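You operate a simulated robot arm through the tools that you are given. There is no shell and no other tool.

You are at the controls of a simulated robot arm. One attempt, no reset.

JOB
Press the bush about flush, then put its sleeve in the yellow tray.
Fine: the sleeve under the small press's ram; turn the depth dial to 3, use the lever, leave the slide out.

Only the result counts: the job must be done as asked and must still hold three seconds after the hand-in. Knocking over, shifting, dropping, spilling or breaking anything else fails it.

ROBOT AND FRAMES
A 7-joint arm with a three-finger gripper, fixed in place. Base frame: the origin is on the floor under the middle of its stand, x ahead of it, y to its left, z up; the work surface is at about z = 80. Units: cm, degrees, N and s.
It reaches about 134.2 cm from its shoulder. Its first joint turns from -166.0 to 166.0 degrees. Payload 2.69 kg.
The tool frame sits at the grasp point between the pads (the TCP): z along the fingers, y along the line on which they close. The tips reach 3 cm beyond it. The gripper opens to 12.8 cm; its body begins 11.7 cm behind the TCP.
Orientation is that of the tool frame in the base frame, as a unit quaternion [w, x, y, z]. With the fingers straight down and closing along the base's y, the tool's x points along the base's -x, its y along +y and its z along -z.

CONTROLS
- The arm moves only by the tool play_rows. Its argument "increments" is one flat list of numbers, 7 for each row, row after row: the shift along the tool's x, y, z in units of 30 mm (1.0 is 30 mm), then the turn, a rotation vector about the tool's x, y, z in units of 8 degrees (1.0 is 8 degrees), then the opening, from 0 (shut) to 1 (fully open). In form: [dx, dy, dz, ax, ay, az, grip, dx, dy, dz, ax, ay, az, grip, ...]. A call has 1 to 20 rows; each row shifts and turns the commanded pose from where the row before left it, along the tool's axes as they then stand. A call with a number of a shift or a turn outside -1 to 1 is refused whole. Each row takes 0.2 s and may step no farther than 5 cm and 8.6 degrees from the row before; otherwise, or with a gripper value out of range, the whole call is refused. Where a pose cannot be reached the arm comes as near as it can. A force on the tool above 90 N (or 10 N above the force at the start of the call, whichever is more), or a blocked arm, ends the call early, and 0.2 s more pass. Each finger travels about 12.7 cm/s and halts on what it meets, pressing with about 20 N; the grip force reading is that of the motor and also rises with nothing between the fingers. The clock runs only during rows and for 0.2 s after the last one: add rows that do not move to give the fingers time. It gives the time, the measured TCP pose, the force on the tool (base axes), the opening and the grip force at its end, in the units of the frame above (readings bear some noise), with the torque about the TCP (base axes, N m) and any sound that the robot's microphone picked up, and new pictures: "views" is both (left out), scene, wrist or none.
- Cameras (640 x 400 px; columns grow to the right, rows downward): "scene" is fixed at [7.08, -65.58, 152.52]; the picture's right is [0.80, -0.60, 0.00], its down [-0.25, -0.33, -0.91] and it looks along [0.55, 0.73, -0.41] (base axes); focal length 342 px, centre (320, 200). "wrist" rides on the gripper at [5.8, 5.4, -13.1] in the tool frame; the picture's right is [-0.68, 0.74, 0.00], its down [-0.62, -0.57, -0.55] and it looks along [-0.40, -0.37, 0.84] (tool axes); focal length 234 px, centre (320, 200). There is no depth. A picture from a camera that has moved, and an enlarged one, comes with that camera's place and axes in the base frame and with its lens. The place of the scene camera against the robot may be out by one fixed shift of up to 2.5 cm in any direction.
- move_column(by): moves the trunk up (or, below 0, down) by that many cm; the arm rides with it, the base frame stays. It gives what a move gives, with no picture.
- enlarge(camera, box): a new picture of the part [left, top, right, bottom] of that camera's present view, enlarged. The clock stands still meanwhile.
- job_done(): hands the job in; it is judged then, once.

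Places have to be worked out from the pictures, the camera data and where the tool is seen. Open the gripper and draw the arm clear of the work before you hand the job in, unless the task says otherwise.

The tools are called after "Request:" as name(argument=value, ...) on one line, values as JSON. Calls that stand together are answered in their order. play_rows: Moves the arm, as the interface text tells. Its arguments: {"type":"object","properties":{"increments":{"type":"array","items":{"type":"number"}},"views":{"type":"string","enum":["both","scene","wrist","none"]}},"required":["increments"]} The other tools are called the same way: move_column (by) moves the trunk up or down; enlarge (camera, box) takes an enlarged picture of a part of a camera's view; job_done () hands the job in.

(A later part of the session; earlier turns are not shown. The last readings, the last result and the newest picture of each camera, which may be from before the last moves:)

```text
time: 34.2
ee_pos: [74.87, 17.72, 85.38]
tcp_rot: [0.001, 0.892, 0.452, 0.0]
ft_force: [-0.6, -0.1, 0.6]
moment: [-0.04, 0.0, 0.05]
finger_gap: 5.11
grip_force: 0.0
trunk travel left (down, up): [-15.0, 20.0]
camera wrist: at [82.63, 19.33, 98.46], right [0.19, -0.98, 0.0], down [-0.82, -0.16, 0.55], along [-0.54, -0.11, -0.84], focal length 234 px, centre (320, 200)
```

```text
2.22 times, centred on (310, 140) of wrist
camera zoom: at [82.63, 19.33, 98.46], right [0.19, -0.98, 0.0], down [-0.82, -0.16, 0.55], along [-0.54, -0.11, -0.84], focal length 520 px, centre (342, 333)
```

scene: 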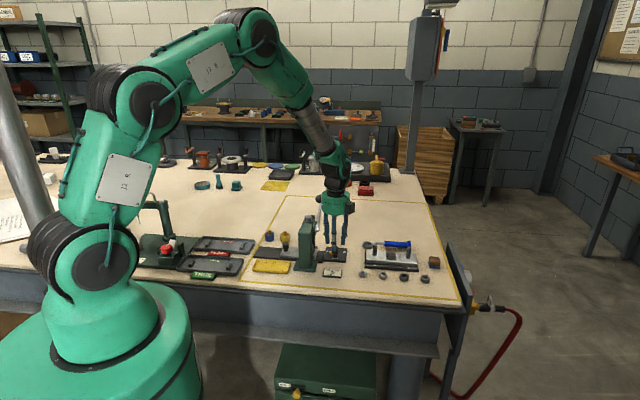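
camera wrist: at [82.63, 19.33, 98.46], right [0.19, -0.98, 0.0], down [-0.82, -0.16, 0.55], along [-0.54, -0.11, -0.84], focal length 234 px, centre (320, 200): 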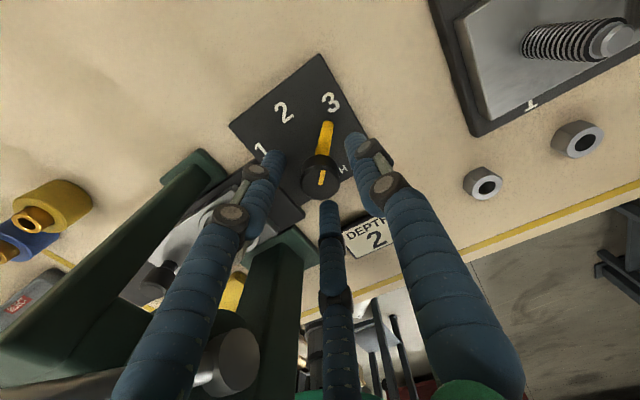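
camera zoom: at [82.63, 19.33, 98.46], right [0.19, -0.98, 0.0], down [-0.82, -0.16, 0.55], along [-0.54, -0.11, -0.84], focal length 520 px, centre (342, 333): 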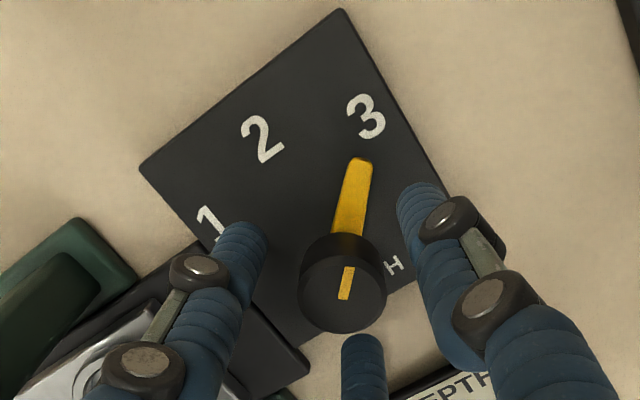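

The dial pointer now rests on 3 (within ~1-2° of its label). I'll lift straight up out of the way and yaw to 45°, lining the tool up with the lever's swing plane.

Request:
play_rows(increments=[0, 0, -0.7, 0, 0, 0, 0.4, 0, 0, -0.9, 0, 0, 0, 0.4, 0, 0, -0.9, 0, 0, 0, 0.4, 0, 0, -0.9, 0, 0, 0, 0.4, 0, 0, -0.9, 0, 0, 0, 0.4, 0, 0, -0.9, 0, 0, 0, 0.4, 0, 0, -0.9, 0, 0, 0, 0.4, 0, 0, -0.9, 0, 0, 0, 0.4, 0, 0, -0.9, 0, 0, 0, 0.4, 0, 0, -0.9, 0, 0, 0, 0.4], views="wrist")

Request:
play_rows(increments=[0, 0, 0, 0, 0, -0.923, 0.4, 0, 0, 0, 0, 0, -0.923, 0.4, 0, 0, 0, 0, 0, -0.923, 0.4, 0, 0, 0, 0, 0, -0.923, 0.4, 0, 0, 0, 0, 0, -0.923, 0.4, 0, 0, 0, 0, 0, -0.923, 0.4, 0, 0, 0, 0, 0, -0.923, 0.4, 0, 0, 0, 0, 0, -0.923, 0.4, 0, 0, 0, 0, 0, -0.923, 0.4, 0, 0, 0, 0, 0, -0.923, 0.4, 0, 0, 0, 0, 0, -0.923, 0.4, 0, 0, 0, 0, 0, 0, 0.4], views="both")

```text
time: 36.4
ee_pos: [74.73, 17.61, 112.0]
tcp_rot: [0.001, 0.892, 0.452, 0.001]
ft_force: [-0.6, -0.2, -0.1]
moment: [0.0, 0.01, -0.02]
finger_gap: 5.12
grip_force: 0.1
trunk travel left (down, up): [-15.0, 20.0]
camera wrist: at [82.5, 19.22, 125.03], right [0.19, -0.98, 0.0], down [-0.82, -0.16, 0.55], along [-0.54, -0.11, -0.84], focal length 234 px, centre (320, 200)
```

wrist: 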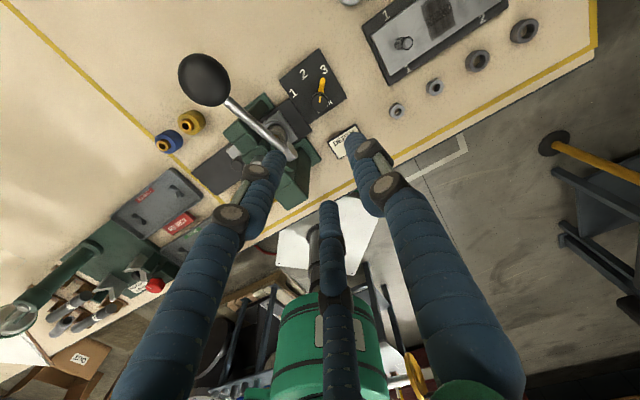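

```text
time: 39.0
ee_pos: [74.83, 17.58, 111.65]
tcp_rot: [0.001, 0.382, 0.924, 0.0]
ft_force: [1.3, -0.5, 0.4]
moment: [0.0, -0.02, 0.02]
finger_gap: 5.14
grip_force: 0.1
trunk travel left (down, up): [-15.0, 20.0]
camera wrist: at [74.43, 25.64, 124.78], right [1.0, 0.04, 0.0], down [0.04, -0.83, 0.55], along [0.02, -0.55, -0.84], focal length 234 px, centre (320, 200)
```

scene: 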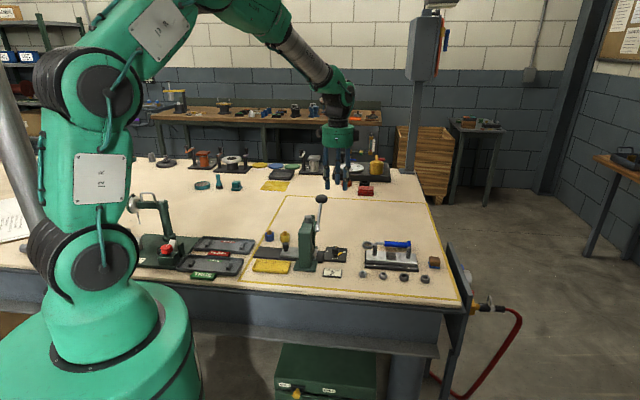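
wrist: 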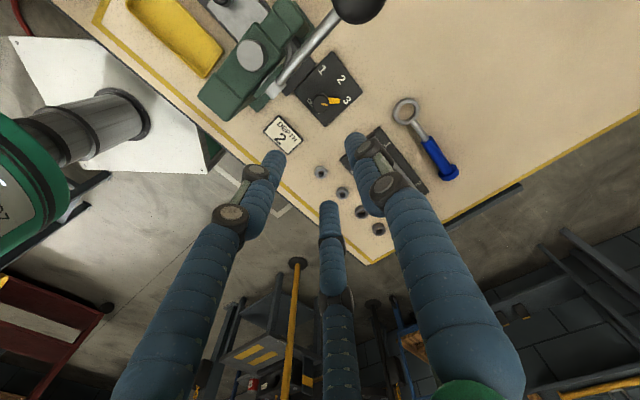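

Now moving over beyond the lever ball (towards +e2), still above everything, to fix the ball's position precisely.

Request:
play_rows(increments=[0.385, 0.833, -0.02, 0, 0, 0, 0.4, 0.385, 0.833, -0.02, 0, 0, 0, 0.4, 0.385, 0.833, -0.02, 0, 0, 0, 0.4, 0.385, 0.833, -0.02, 0, 0, 0, 0.4, 0.385, 0.833, -0.02, 0, 0, 0, 0.4, 0.385, 0.833, -0.02, 0, 0, 0, 0.4, 0, 0, 0, 0, 0, 0, 0.4], views="both")

Request:
enlarge(camera="wrist", box=[180, 0, 420, 150])

```text
time: 40.6
ee_pos: [80.65, 33.07, 112.1]
tcp_rot: [0.001, 0.383, 0.924, 0.001]
ft_force: [0.4, -0.1, -0.1]
moment: [-0.04, 0.02, -0.01]
finger_gap: 5.13
grip_force: 0.0
trunk travel left (down, up): [-15.0, 20.0]
camera wrist: at [80.25, 41.09, 125.22], right [1.0, 0.04, 0.0], down [0.03, -0.83, 0.55], along [0.02, -0.55, -0.84], focal length 234 px, centre (320, 200)
```

scene: 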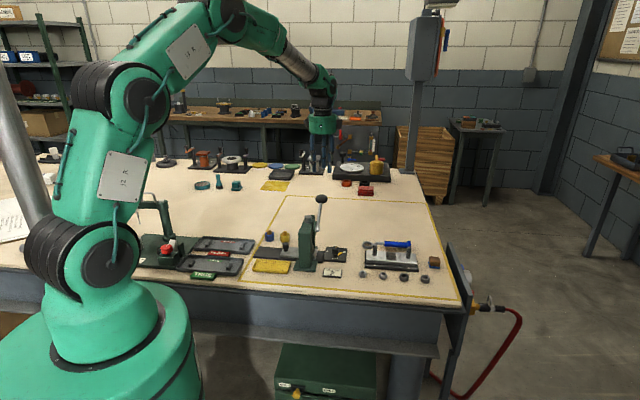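
wrist: 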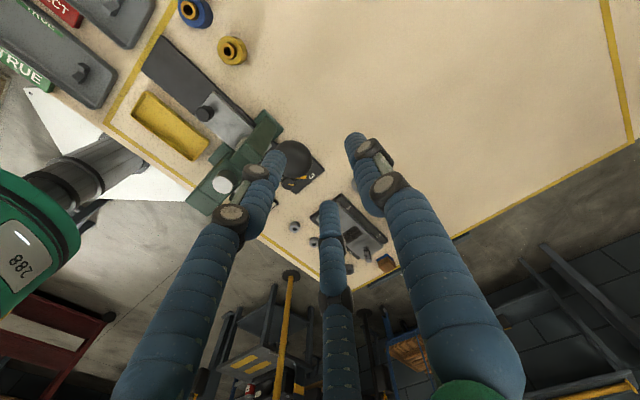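

```text
2.67 times, centred on (300, 75) of wrist
camera zoom: at [80.25, 41.09, 125.22], right [1.0, 0.04, 0.0], down [0.03, -0.83, 0.55], along [0.02, -0.55, -0.84], focal length 624 px, centre (373, 533)
```

zoom: 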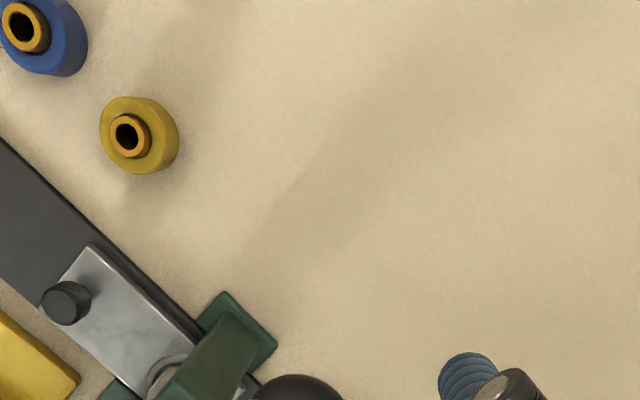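

Request:
enlarge(camera="wrist", box=[180, 90, 360, 230])

Request:
enlarge(camera="scene", box=[280, 180, 360, 280])

```text
2.86 times, centred on (270, 160) of wrist
camera zoom: at [80.25, 41.09, 125.22], right [1.0, 0.04, 0.0], down [0.03, -0.83, 0.55], along [0.02, -0.55, -0.84], focal length 669 px, centre (463, 314)
```

zoom: 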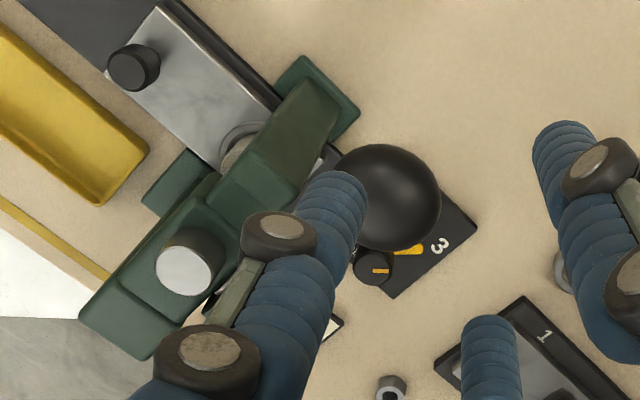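

```text
4.00 times, centred on (320, 230) of scene
camera zoom: at [7.08, -65.58, 152.52], right [0.8, -0.6, 0.0], down [-0.25, -0.33, -0.91], along [0.55, 0.73, -0.41], focal length 1369 px, centre (320, 80)
```

zoom: 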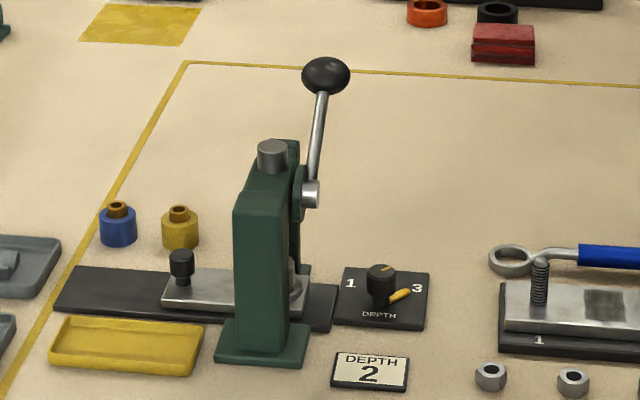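

Ball centre is at about [77.45, 29.8, 99.1], radius ~2.2, with the lever rising ~18° from its pivot. I'll tilt the tool 25° so it points down and back toward the press, narrow the fingers into a ~3 cm cup, and come to 2.5 cm short of the ball.

Request:
play_rows(increments=[0, 0, 0, 1, 0, 0, 0.3, 0, 0, 0, 1, 0, 0, 0.234, 0, 0, 0, 1, 0, 0, 0.234, 0, 0, 0, 0.125, 0, 0, 0.234, -0.006, 0.151, 0.726, 0, 0, 0, 0.234, -0.006, 0.151, 0.726, 0, 0, 0, 0.234, -0.006, 0.151, 0.726, 0, 0, 0, 0.234, 0, 0, 0, 0, 0, 0, 0.234], views="both")

Request:
enlarge(camera="scene", box=[270, 120, 380, 270])

```text
time: 42.4
ee_pos: [79.46, 32.08, 105.62]
tcp_rot: [-0.083, 0.374, 0.902, -0.201]
ft_force: [-0.7, 0.2, -0.1]
moment: [0.0, 0.04, 0.02]
finger_gap: 3.0
grip_force: 0.0
trunk travel left (down, up): [-15.0, 20.0]
camera wrist: at [82.72, 43.59, 115.14], right [0.95, -0.01, -0.31], down [0.24, -0.63, 0.74], along [-0.2, -0.77, -0.6], focal length 234 px, centre (320, 200)
```

scene: 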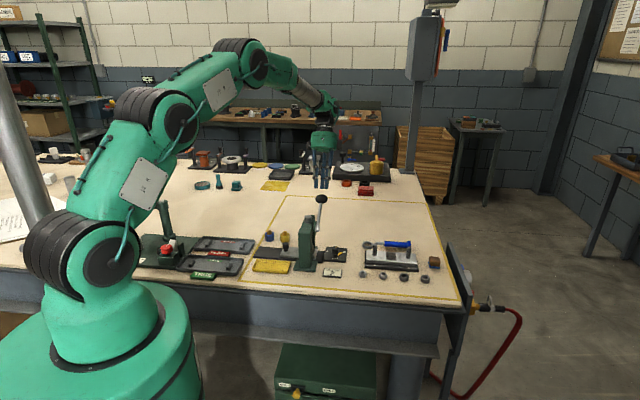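
wrist: 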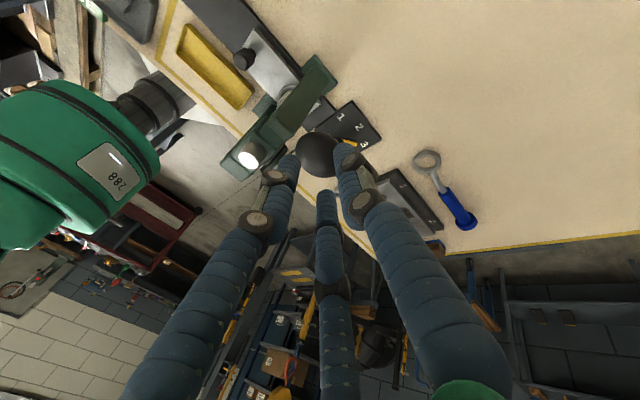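

```text
2.67 times, centred on (325, 195) of scene
camera zoom: at [7.08, -65.58, 152.52], right [0.8, -0.6, 0.0], down [-0.25, -0.33, -0.91], along [0.55, 0.73, -0.41], focal length 912 px, centre (307, 213)
```

zoom: 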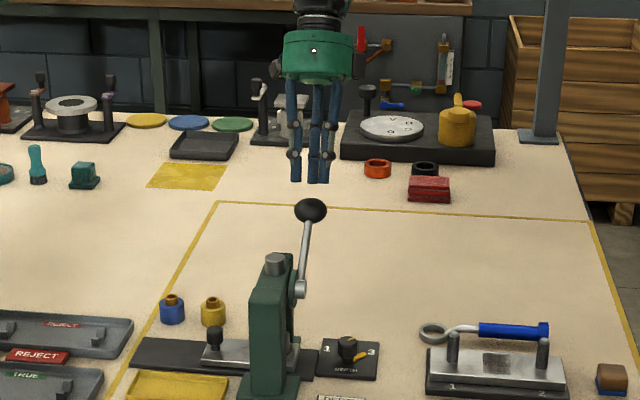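

The ball projects exactly on the tool axis. Advancing 2.5 cm to seat the ball in the finger cup and watching the force.

Request:
play_rows(increments=[0, 0, 0.28, 0, 0, 0, 0.234, 0, 0, 0.28, 0, 0, 0, 0.234, 0, 0, 0.28, 0, 0, 0, 0.234, 0, 0, 0, 0, 0, 0, 0.234], views="wrist")

```text
time: 43.4
ee_pos: [78.77, 31.23, 103.25]
tcp_rot: [-0.082, 0.374, 0.902, -0.2]
ft_force: [5.5, 4.2, 4.0]
moment: [0.21, -0.18, 0.05]
finger_gap: 3.23
grip_force: 2.1
trunk travel left (down, up): [-15.0, 20.0]
camera wrist: at [81.91, 42.84, 112.86], right [0.95, -0.01, -0.31], down [0.23, -0.63, 0.74], along [-0.2, -0.77, -0.6], focal length 234 px, centre (320, 200)
```

wrist: 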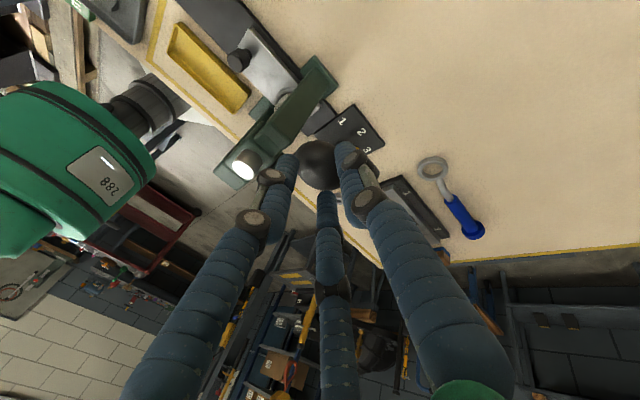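

Contact: the ball is seated in the cup (light 8 N). Now I'll drive the ball along its downward arc by about 16° and see whether the lever yields.

Request:
play_rows(increments=[0, 0.197, 0.226, 0, 0, 0, 0.234, 0, 0.18, 0.239, 0, 0, 0, 0.234, 0, 0.163, 0.251, 0, 0, 0, 0.234, 0, 0.145, 0.262, 0, 0, 0, 0.234, 0, 0, 0, 0, 0, 0, 0.234], views="both")

Request:
enlarge(camera="scene", box=[270, 140, 380, 280])

```text
time: 44.6
ee_pos: [79.27, 31.94, 99.77]
tcp_rot: [-0.082, 0.374, 0.902, -0.201]
ft_force: [13.0, 14.1, 5.1]
moment: [0.54, -0.41, 0.03]
finger_gap: 3.92
grip_force: 7.2
trunk travel left (down, up): [-15.0, 20.0]
camera wrist: at [82.48, 43.53, 109.28], right [0.95, -0.01, -0.31], down [0.24, -0.63, 0.74], along [-0.2, -0.77, -0.6], focal length 234 px, centre (320, 200)
```

scene: 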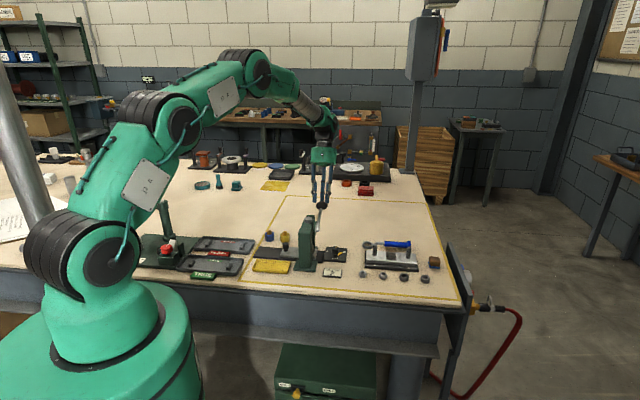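
wrist: 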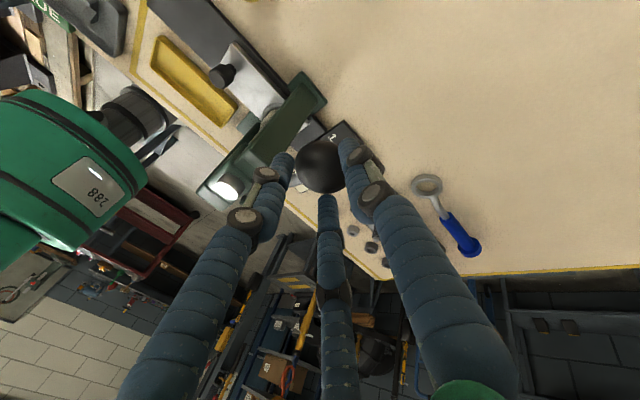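

```text
2.86 times, centred on (325, 210) of scene
camera zoom: at [7.08, -65.58, 152.52], right [0.8, -0.6, 0.0], down [-0.25, -0.33, -0.91], along [0.55, 0.73, -0.41], focal length 978 px, centre (306, 171)
```

zoom: 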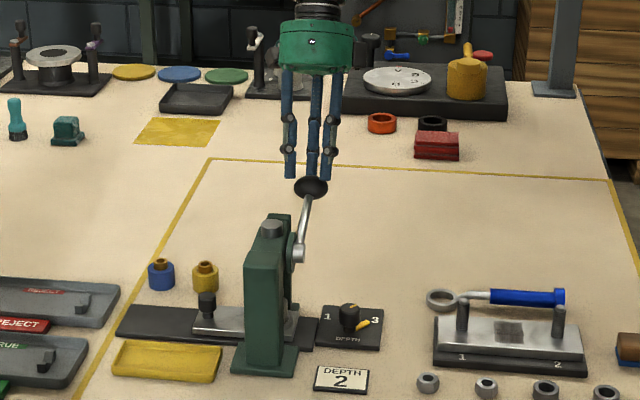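

The lever yields downward (ball dropped ~2.5 cm) but the ball is prying the fingers apart (gap 3.9) off-centre. I'll back off along the tool axis, close the fingers into a solid tip, and see whether the lever springs back.

Request:
play_rows(increments=[0, 0, -0.7, 0, 0, 0, 0.3, 0, 0, -0.7, 0, 0, 0, 0.1, 0, 0, -0.5, 0, 0, 0, 0, 0, 0, 0, 0, 0, 0, 0], views="both")

Request:
enlarge(camera="scene", box=[270, 140, 380, 280])

Request:
enlarge(camera="wrist", box=[200, 60, 400, 220])

```text
time: 45.6
ee_pos: [81.01, 33.36, 104.73]
tcp_rot: [-0.083, 0.374, 0.902, -0.199]
ft_force: [-0.4, -0.1, 1.2]
moment: [-0.02, -0.02, 0.01]
finger_gap: 0.23
grip_force: 19.7
trunk travel left (down, up): [-15.0, 20.0]
camera wrist: at [84.15, 44.96, 114.27], right [0.95, -0.01, -0.31], down [0.24, -0.63, 0.74], along [-0.2, -0.77, -0.6], focal length 234 px, centre (320, 200)
```

scene: 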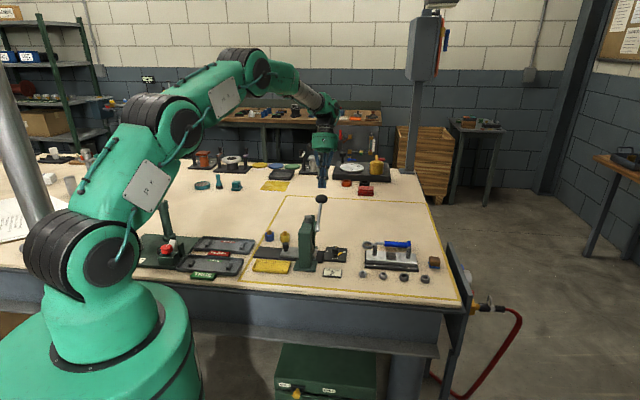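
wrist: 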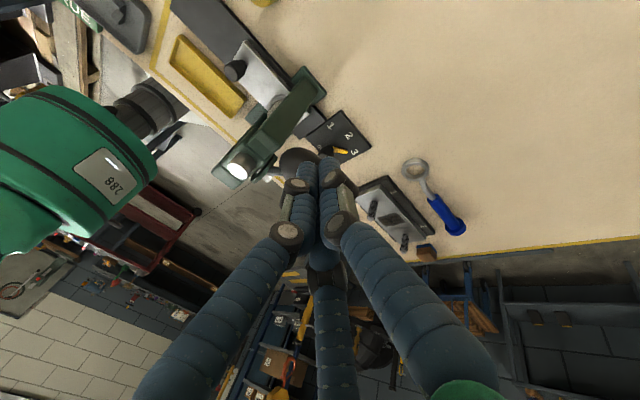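

```text
2.86 times, centred on (325, 210) of scene
camera zoom: at [7.08, -65.58, 152.52], right [0.8, -0.6, 0.0], down [-0.25, -0.33, -0.91], along [0.55, 0.73, -0.41], focal length 978 px, centre (306, 171)
```

zoom: 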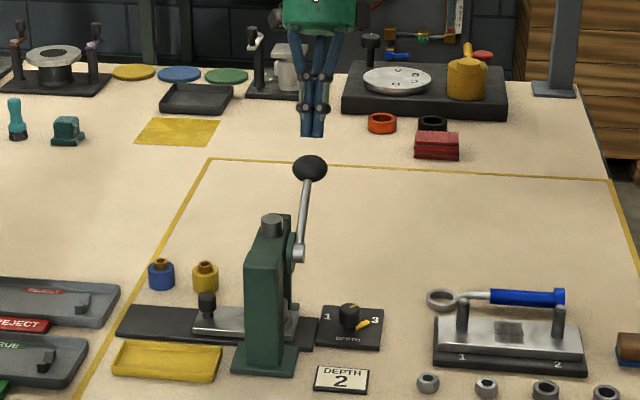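

```text
2.50 times, centred on (300, 140) of wrist
camera zoom: at [84.15, 44.96, 114.27], right [0.95, -0.01, -0.31], down [0.24, -0.63, 0.74], along [-0.2, -0.77, -0.6], focal length 585 px, centre (370, 350)
```

zoom: 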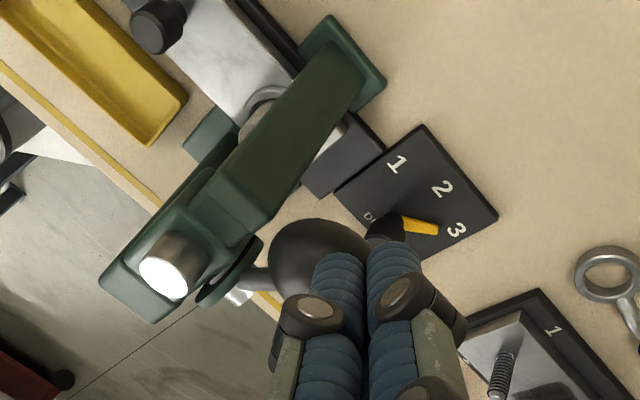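

The lever is spring-returned (it went back up when released), so a push-and-release is all that's needed. I'll reduce the tilt to 15°, bring the closed fingertips over the ball, then push it down its arc.

Request:
play_rows(increments=[0, -0.3, -0.3, -0.625, 0, 0, 0, 0, 0, 0, -0.625, 0, 0, 0, 0, -0.303, 0.006, 0, 0, 0, 0, 0, -0.3, 0.006, 0, 0, 0, 0, 0, -0.3, 0.006, 0, 0, 0, 0, 0, 0, 0, 0, 0, 0, 0], views="both")

Request:
enlarge(camera="wrist", box=[200, 60, 400, 220])

Request:
enlarge(camera="scene", box=[270, 140, 380, 280])

```text
time: 47.0
ee_pos: [78.78, 31.42, 106.64]
tcp_rot: [-0.049, 0.38, 0.916, -0.121]
ft_force: [-0.7, -0.7, -0.2]
moment: [0.05, -0.03, -0.02]
finger_gap: 0.21
grip_force: 20.5
trunk travel left (down, up): [-15.0, 20.0]
camera wrist: at [80.61, 41.64, 117.93], right [0.98, 0.02, -0.19], down [0.15, -0.72, 0.68], along [-0.12, -0.69, -0.71], focal length 234 px, centre (320, 200)
```

scene: 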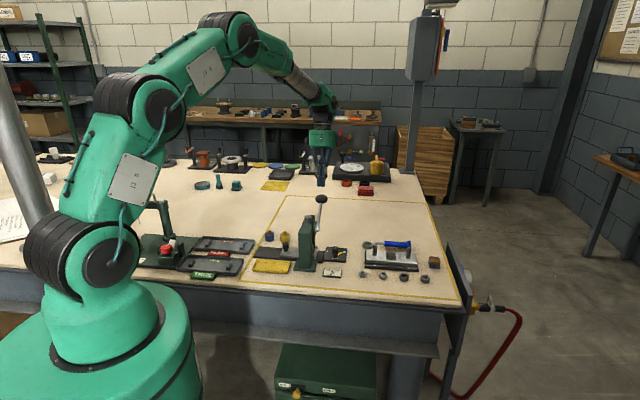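
wrist: 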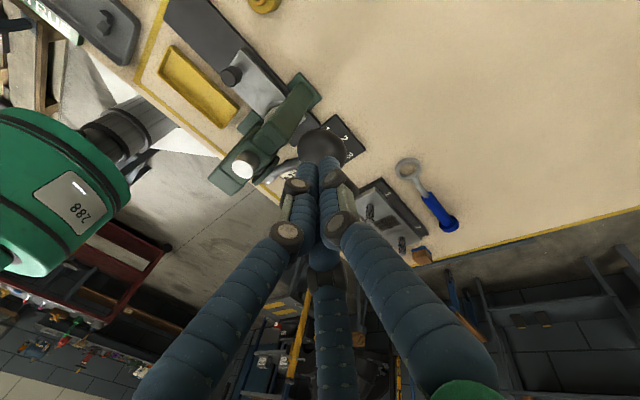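

```text
2.50 times, centred on (300, 140) of wrist
camera zoom: at [80.61, 41.64, 117.93], right [0.98, 0.02, -0.19], down [0.15, -0.72, 0.68], along [-0.12, -0.69, -0.71], focal length 585 px, centre (370, 350)
```

zoom: 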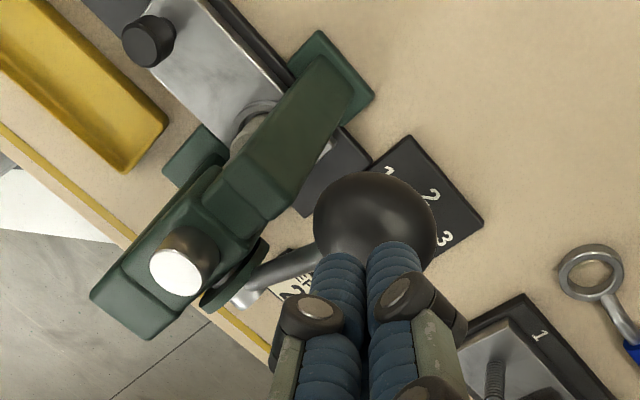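

```text
2.86 times, centred on (325, 210) of scene
camera zoom: at [7.08, -65.58, 152.52], right [0.8, -0.6, 0.0], down [-0.25, -0.33, -0.91], along [0.55, 0.73, -0.41], focal length 978 px, centre (306, 171)
```

zoom: 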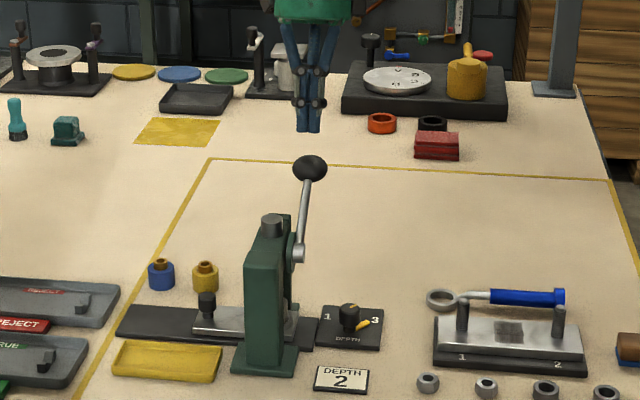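

The ball is centred on the tool axis about 2.5 cm ahead. Advancing to contact and pushing along the arc, first ~24°.

Request:
play_rows(increments=[0, 0, 0.27, 0, 0, 0, 0, 0, 0, 0.27, 0, 0, 0, 0, 0, 0, 0.27, 0, 0, 0, 0, 0, 0.1545, 0.2571, 0, 0, 0, 0, 0, 0.1362, 0.2672, 0, 0, 0, 0, 0, 0.1172, 0.2761, 0, 0, 0, 0, 0, 0.0978, 0.2837, 0, 0, 0, 0, 0, 0.0777, 0.2898, 0, 0, 0, 0, 0, 0.0572, 0.2946, 0, 0, 0, 0, 0, 0, 0, 0, 0, 0, 0], views="both")

Request:
enlarge(camera="wrist", box=[200, 60, 400, 220])

Request:
enlarge(camera="scene", box=[270, 140, 380, 280])

```text
time: 49.2
ee_pos: [78.66, 31.5, 98.98]
tcp_rot: [-0.049, 0.379, 0.916, -0.121]
ft_force: [0.3, 0.9, 2.2]
moment: [-0.03, -0.05, 0.0]
finger_gap: 0.21
grip_force: 31.6
trunk travel left (down, up): [-15.0, 20.0]
camera wrist: at [80.57, 41.69, 110.23], right [0.98, 0.02, -0.19], down [0.15, -0.72, 0.68], along [-0.12, -0.69, -0.71], focal length 234 px, centre (320, 200)
```

scene: 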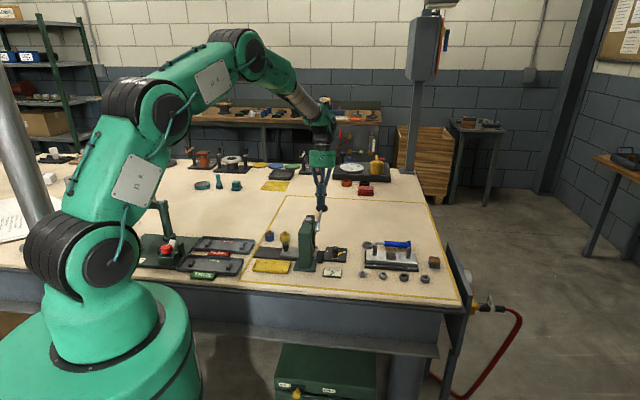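
wrist: 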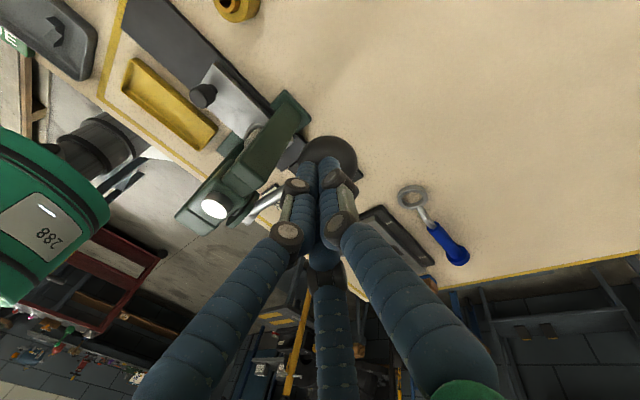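

```text
2.50 times, centred on (300, 140) of wrist
camera zoom: at [80.57, 41.69, 110.23], right [0.98, 0.02, -0.19], down [0.15, -0.72, 0.68], along [-0.12, -0.69, -0.71], focal length 585 px, centre (370, 350)
```

zoom: 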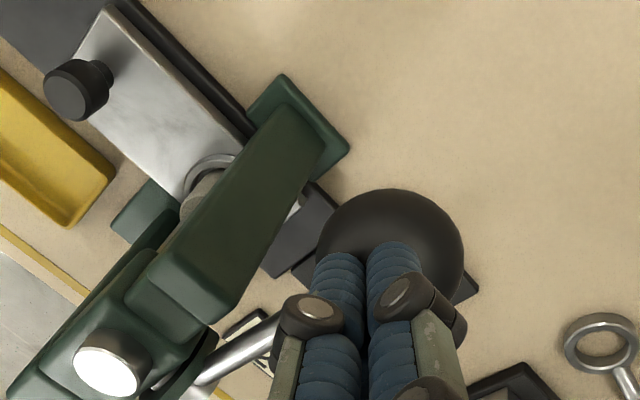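

```text
2.86 times, centred on (325, 210) of scene
camera zoom: at [7.08, -65.58, 152.52], right [0.8, -0.6, 0.0], down [-0.25, -0.33, -0.91], along [0.55, 0.73, -0.41], focal length 978 px, centre (306, 171)
```

zoom: 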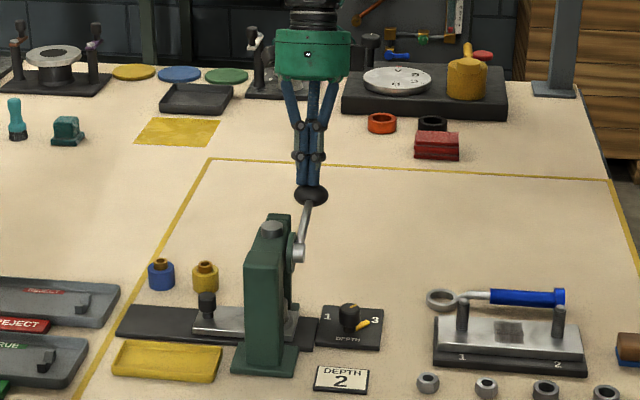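

The lever is following smoothly with almost no load (~2 N), now around horizontal. The ball sits ~6 mm to one side, so I'll nudge sideways slightly and continue down the arc another ~24°.

Request:
play_rows(increments=[-0.08, 0.15, 0.2898, 0, 0, 0, 0, -0.03, 0.0572, 0.2946, 0, 0, 0, 0, 0, 0.0367, 0.2977, 0, 0, 0, 0, 0, 0.0158, 0.2995, 0, 0, 0, 0, 0, -0.0052, 0.2999, 0, 0, 0, 0, 0, -0.0261, 0.299, 0, 0, 0, 0, 0, 0, 0, 0, 0, 0, 0], views="both")

Request:
enlarge(camera="wrist", box=[200, 60, 400, 220])

Request:
enlarge(camera="scene", box=[270, 140, 380, 280])

```text
time: 50.7
ee_pos: [79.24, 30.94, 95.16]
tcp_rot: [-0.039, 0.38, 0.917, -0.111]
ft_force: [7.7, 4.0, 18.4]
moment: [-0.07, 0.07, 0.08]
finger_gap: 0.6
grip_force: 31.4
trunk travel left (down, up): [-15.0, 20.0]
stopped in row 7: the force on the tool passed its limit at 95 N (the readings are from after the stop); the commanded pose is now the measured one
camera wrist: at [80.85, 41.28, 106.59], right [0.99, 0.03, -0.17], down [0.13, -0.73, 0.67], along [-0.1, -0.68, -0.72], focal length 234 px, centre (320, 200)
```

scene: 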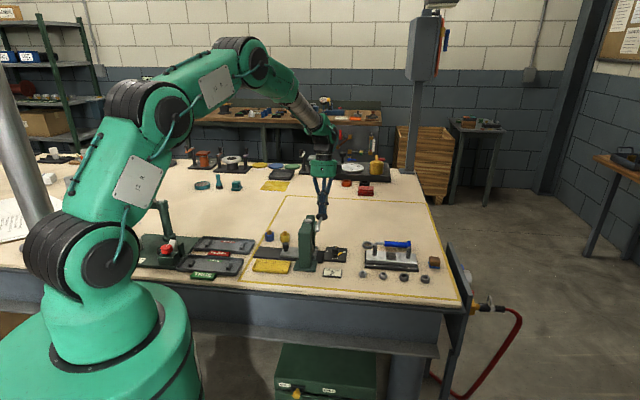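
wrist: 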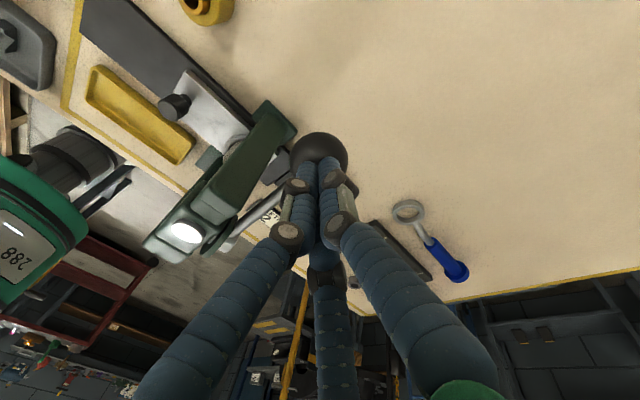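

```text
2.50 times, centred on (300, 140) of wrist
camera zoom: at [80.85, 41.28, 106.59], right [0.99, 0.03, -0.17], down [0.13, -0.73, 0.67], along [-0.1, -0.68, -0.72], focal length 585 px, centre (370, 350)
```

zoom: 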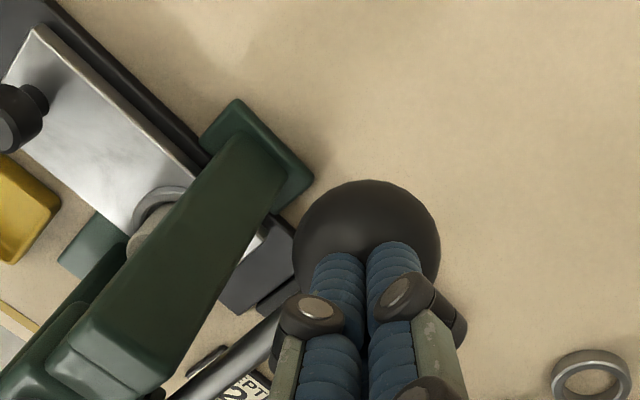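

```text
2.86 times, centred on (325, 210) of scene
camera zoom: at [7.08, -65.58, 152.52], right [0.8, -0.6, 0.0], down [-0.25, -0.33, -0.91], along [0.55, 0.73, -0.41], focal length 978 px, centre (306, 171)
```

zoom: 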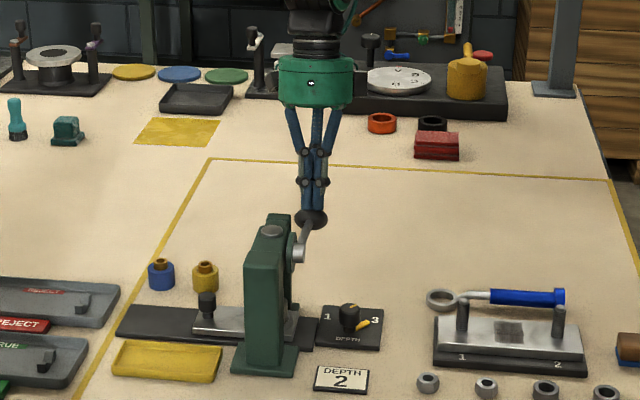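

The push stopped at 95 N with the lever roughly 17° below horizontal; the ram cap has come down ~1.3 cm. This may be the depth stop or a dynamic spike, so I'll push again slowly along the arc to see if it is really the stop.

Request:
play_rows(increments=[0, 0, 0.08, 0, 0, 0, 0, 0, 0, 0.08, 0, 0, 0, 0, 0, 0, 0.06, 0, 0, 0, 0, 0, 0, 0.06, 0, 0, 0, 0, 0, 0, 0.0, 0, 0, 0, 0], views="scene")

Request:
enlarge(camera="scene", box=[270, 180, 360, 280])

```text
time: 51.9
ee_pos: [79.26, 31.07, 95.16]
tcp_rot: [-0.038, 0.38, 0.918, -0.108]
ft_force: [13.9, 20.9, 80.3]
moment: [-0.07, 0.99, 0.82]
finger_gap: 0.18
grip_force: 31.2
trunk travel left (down, up): [-15.0, 20.0]
```

scene: 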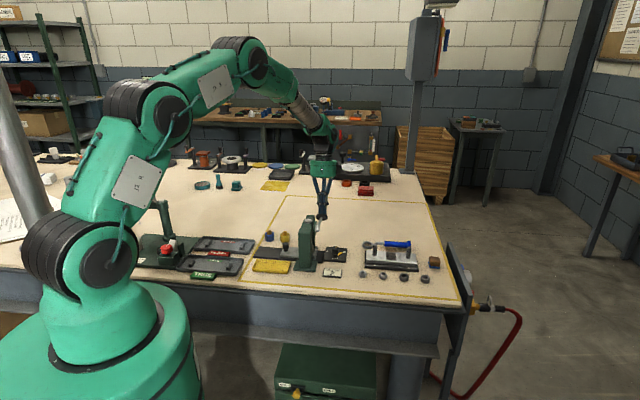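

```text
4.00 times, centred on (315, 230) of scene
camera zoom: at [7.08, -65.58, 152.52], right [0.8, -0.6, 0.0], down [-0.25, -0.33, -0.91], along [0.55, 0.73, -0.41], focal length 1369 px, centre (340, 80)
```

zoom: 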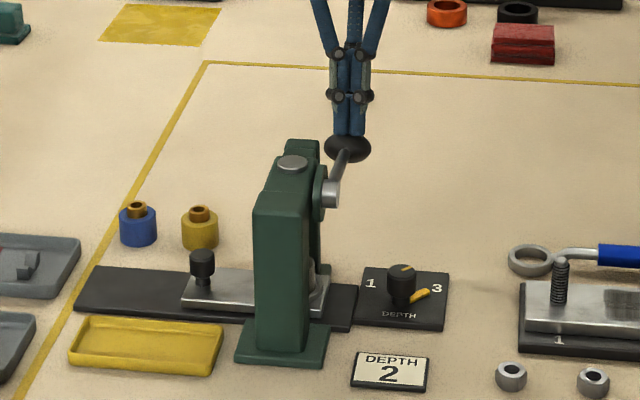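

At a steady ~80 N the lever doesn't move any further, so this is the depth stop. I'll back off to let the lever spring up and then inspect the bush from the throat side.

Request:
play_rows(increments=[0, 0, -0.3, 0, 0, 0, 0, 0, 0.2, -0.5, 0, 0, 0, 0, 0, 0.3, -0.9, 0, 0, 0, 0, 0, 0.3, -0.9, 0, 0, 0, 0, 0, 0.3, -0.9, 0, 0, 0, 0, 0, 0, -0.9, 0, 0, 0, 0, 0, 0, -0.9, 0, 0, 0, 0, 0, 0, 0, 0, 0, 0, 0], views="both")

Request:
enlarge(camera="scene", box=[270, 180, 360, 280])

```text
time: 53.7
ee_pos: [83.74, 35.82, 108.6]
tcp_rot: [-0.043, 0.38, 0.917, -0.113]
ft_force: [0.1, -0.4, -0.1]
moment: [-0.01, -0.01, 0.01]
finger_gap: 0.2
grip_force: 31.5
trunk travel left (down, up): [-15.0, 20.0]
camera wrist: at [85.4, 46.02, 119.9], right [0.98, 0.03, -0.17], down [0.14, -0.73, 0.67], along [-0.11, -0.69, -0.72], focal length 234 px, centre (320, 200)
```

scene: 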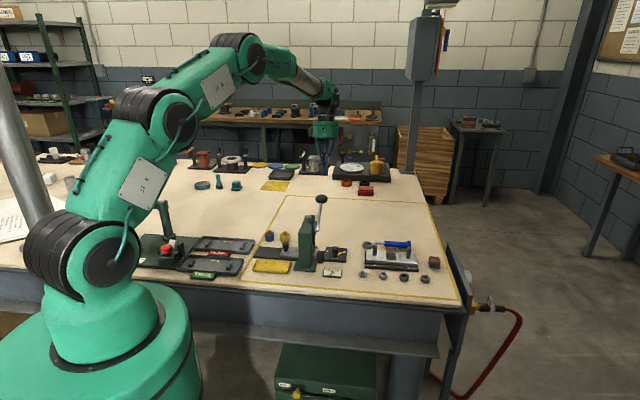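
wrist: 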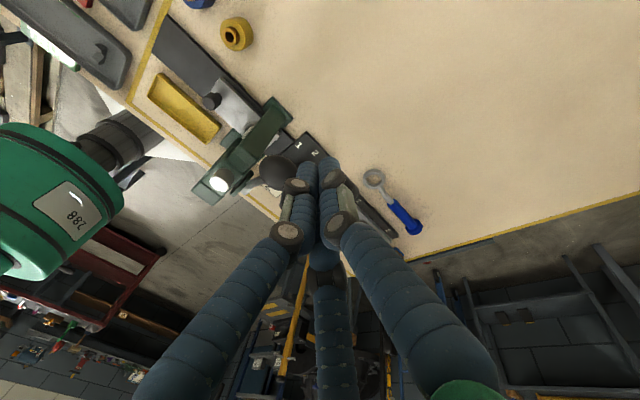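

```text
4.00 times, centred on (315, 230) of scene
camera zoom: at [7.08, -65.58, 152.52], right [0.8, -0.6, 0.0], down [-0.25, -0.33, -0.91], along [0.55, 0.73, -0.41], focal length 1369 px, centre (340, 80)
```

zoom: 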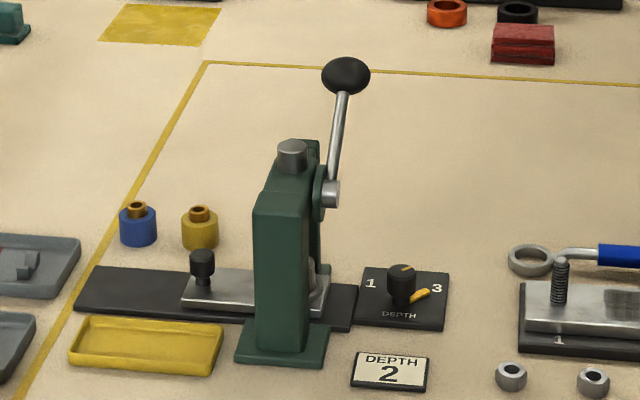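

The lever and ram sprang back up. Now I'll straighten the tool, return yaw to 0 and go back to the earlier viewing pose behind the slide to inspect the bush.

Request:
play_rows(increments=[0, 0, 0, -0.867, 0.025, 0, 0, 0, 0, 0, -0.867, 0.025, 0, 0, 0, 0, 0, 0, 0, -0.9375, 0.2, 0, 0, 0, 0, 0, -0.9375, 0.4, 0, 0, 0, 0, 0, -0.9375, 0.4, 0, 0, 0, 0, 0, -0.9375, 0.4, 0, 0, 0, 0, 0, -0.9375, 0.4, 0, 0, 0, 0, 0, -0.9375, 0.4, 0, 0, 0, 0, 0, 0, 0.4], views="none")

Request:
play_rows(increments=[0.85, 0.07, 0.055, 0, 0, 0, 0.4, 0.85, 0.07, 0.055, 0, 0, 0, 0.4, 0.85, 0.07, 0.055, 0, 0, 0, 0.4, 0.85, 0.07, 0.055, 0, 0, 0, 0.4, 0.85, 0.07, 0.055, 0, 0, 0, 0.4, 0.85, 0.07, 0.055, 0, 0, 0, 0.4, 0.85, 0.07, 0.055, 0, 0, 0, 0.4, 0.85, 0.07, 0.055, 0, 0, 0, 0.4, 0.85, 0.07, 0.055, 0, 0, 0, 0.4, 0.85, 0.07, 0.055, 0, 0, 0, 0.6, 0.85, 0.07, 0.055, 0, 0, 0, 0.8, 0.85, 0.07, 0.055, 0, 0, 0, 1, 0, 0, 0, 0.678, -0.735, 0, 1, 0, 0, 0, 0.678, -0.735, 0, 1, 0, 0, 0, 0.678, -0.735, 0, 1, 0, 0, 0, 0, 0, 0, 1], views="both")

Request:
enlarge(camera="wrist", box=[255, 80, 405, 230])

```text
time: 55.7
ee_pos: [83.82, 35.98, 108.62]
tcp_rot: [-0.001, -0.001, 1.0, -0.001]
ft_force: [0.0, -0.3, -0.3]
moment: [0.0, -0.03, 0.03]
finger_gap: 5.12
grip_force: 0.0
trunk travel left (down, up): [-15.0, 20.0]
```

```text
time: 59.1
ee_pos: [53.27, 38.33, 106.83]
tcp_rot: [0.153, 0.0, 0.978, -0.141]
ft_force: [-0.1, 0.5, -0.8]
moment: [-0.03, -0.04, 0.05]
finger_gap: 12.81
grip_force: 0.0
trunk travel left (down, up): [-15.0, 20.0]
camera wrist: at [43.95, 46.94, 115.5], right [0.68, 0.74, 0.0], down [0.4, -0.36, 0.84], along [0.62, -0.57, -0.54], focal length 234 px, centre (320, 200)
```

scene: 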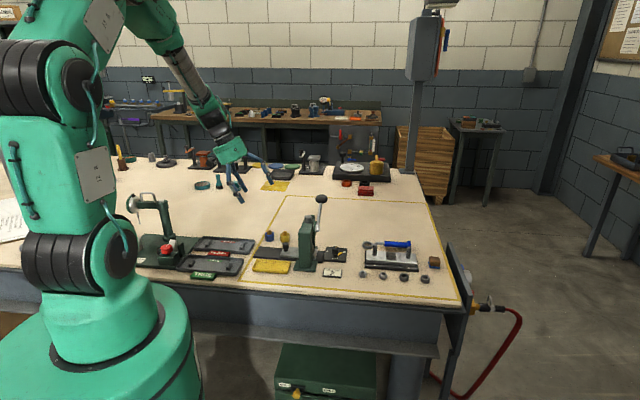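
wrist: 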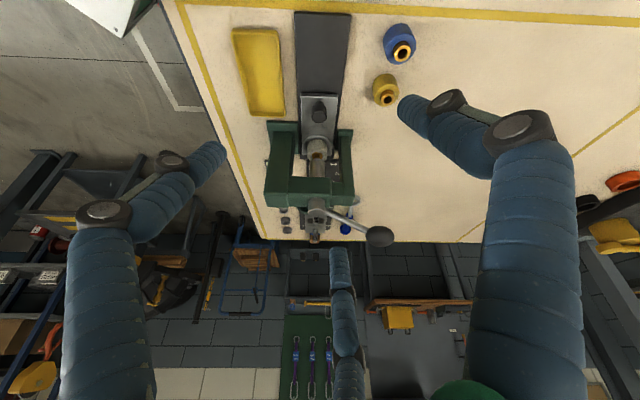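

```text
2.67 times, centred on (330, 155) of wrist
camera zoom: at [43.95, 46.94, 115.5], right [0.68, 0.74, 0.0], down [0.4, -0.36, 0.84], along [0.62, -0.57, -0.54], focal length 624 px, centre (293, 320)
```

zoom: 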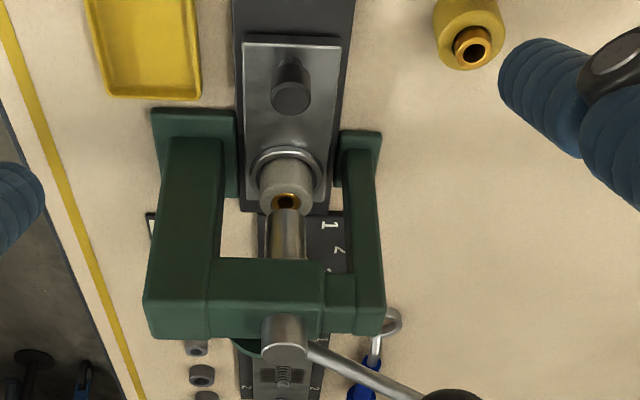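

Request:
enlarge(camera="wrist", box=[295, 125, 345, 175])

Request:
enlarge(camera="wrist", box=[365, 60, 415, 115])

```text
8.00 times, centred on (320, 150) of wrist
camera zoom: at [43.95, 46.94, 115.5], right [0.68, 0.74, 0.0], down [0.4, -0.36, 0.84], along [0.62, -0.57, -0.54], focal length 1873 px, centre (320, 600)
```

zoom: 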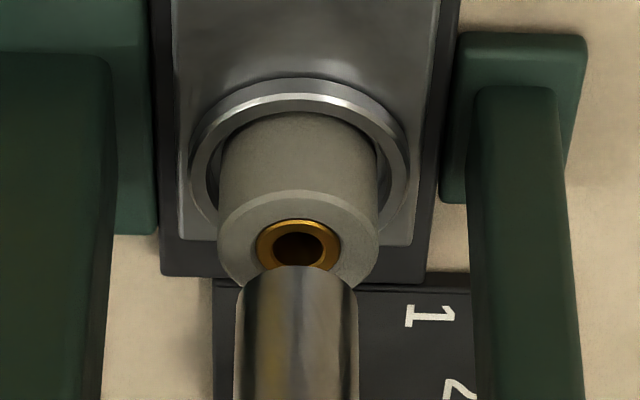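

```text
7.27 times, centred on (390, 88) of wrist
camera zoom: at [43.95, 46.94, 115.5], right [0.68, 0.74, 0.0], down [0.4, -0.36, 0.84], along [0.62, -0.57, -0.54], focal length 1703 px, centre (-189, 1018)
```

zoom: 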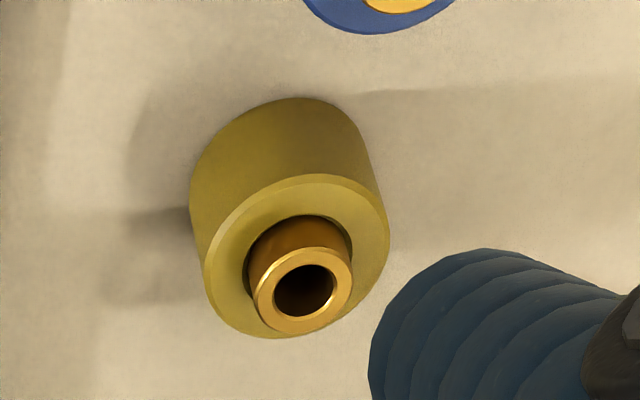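

The bush now looks about flush in the grey sleeve (compared with the proud bush in the yellow one). Next I'll go over the slide's knob at about [60.7, 31.4] to pull the slide out.

Request:
play_rows(increments=[0, 0, 0, -0.678, 0.735, 0, 0.8, 0, 0, 0, -0.678, 0.735, 0, 0.6, 0, 0, 0, -0.678, 0.735, 0, 0.4, -0.619, -0.578, 0.567, 0, 0, 0, 0.4, -0.619, -0.578, 0.567, 0, 0, 0, 0.4, -0.619, -0.578, 0.567, 0, 0, 0, 0.4, -0.619, -0.578, 0.567, 0, 0, 0, 0.4, 0, 0, 0, 0, 0, 0, 0.4], views="both")

Request:
enlarge(camera="wrist", box=[240, 60, 420, 230])

```text
time: 60.9
ee_pos: [60.84, 31.7, 99.83]
tcp_rot: [-0.001, 0.0, 1.0, -0.001]
ft_force: [0.2, -0.5, 0.5]
moment: [-0.01, 0.04, -0.03]
finger_gap: 5.13
grip_force: 0.0
trunk travel left (down, up): [-15.0, 20.0]
camera wrist: at [55.05, 37.07, 112.9], right [0.68, 0.74, 0.0], down [0.62, -0.56, 0.55], along [0.4, -0.37, -0.84], focal length 234 px, centre (320, 200)
```

scene: 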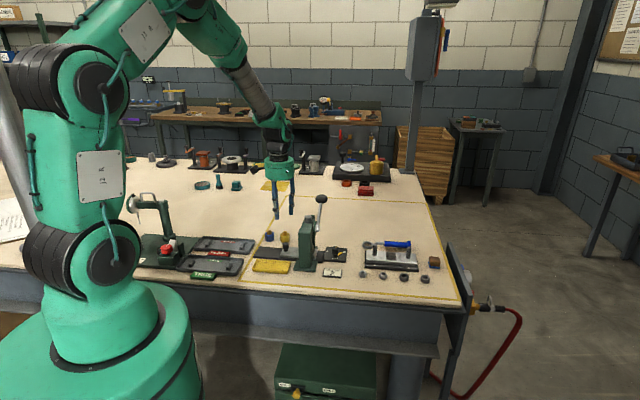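
wrist: 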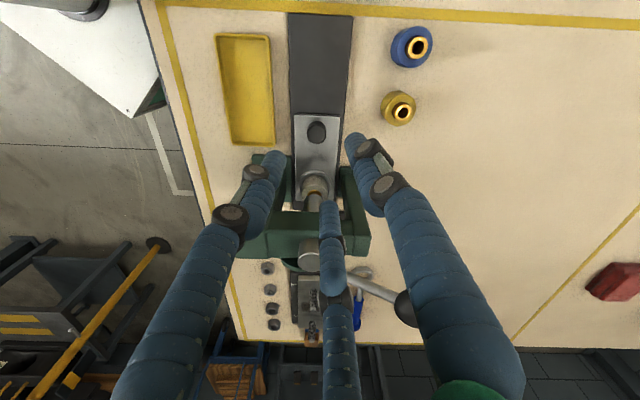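

```text
2.35 times, centred on (330, 145) of wrist
camera zoom: at [55.05, 37.07, 112.9], right [0.68, 0.74, 0.0], down [0.62, -0.56, 0.55], along [0.4, -0.37, -0.84], focal length 551 px, centre (296, 329)
```

zoom: 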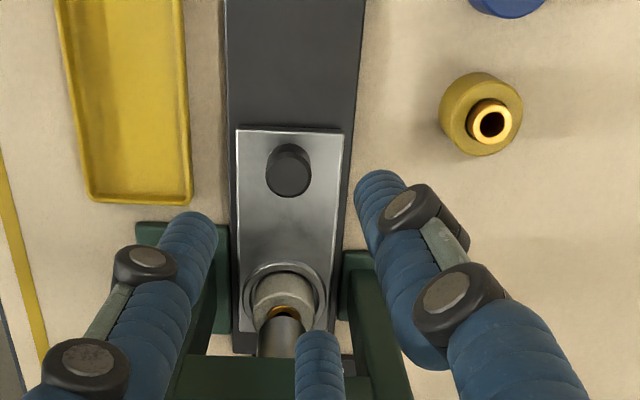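

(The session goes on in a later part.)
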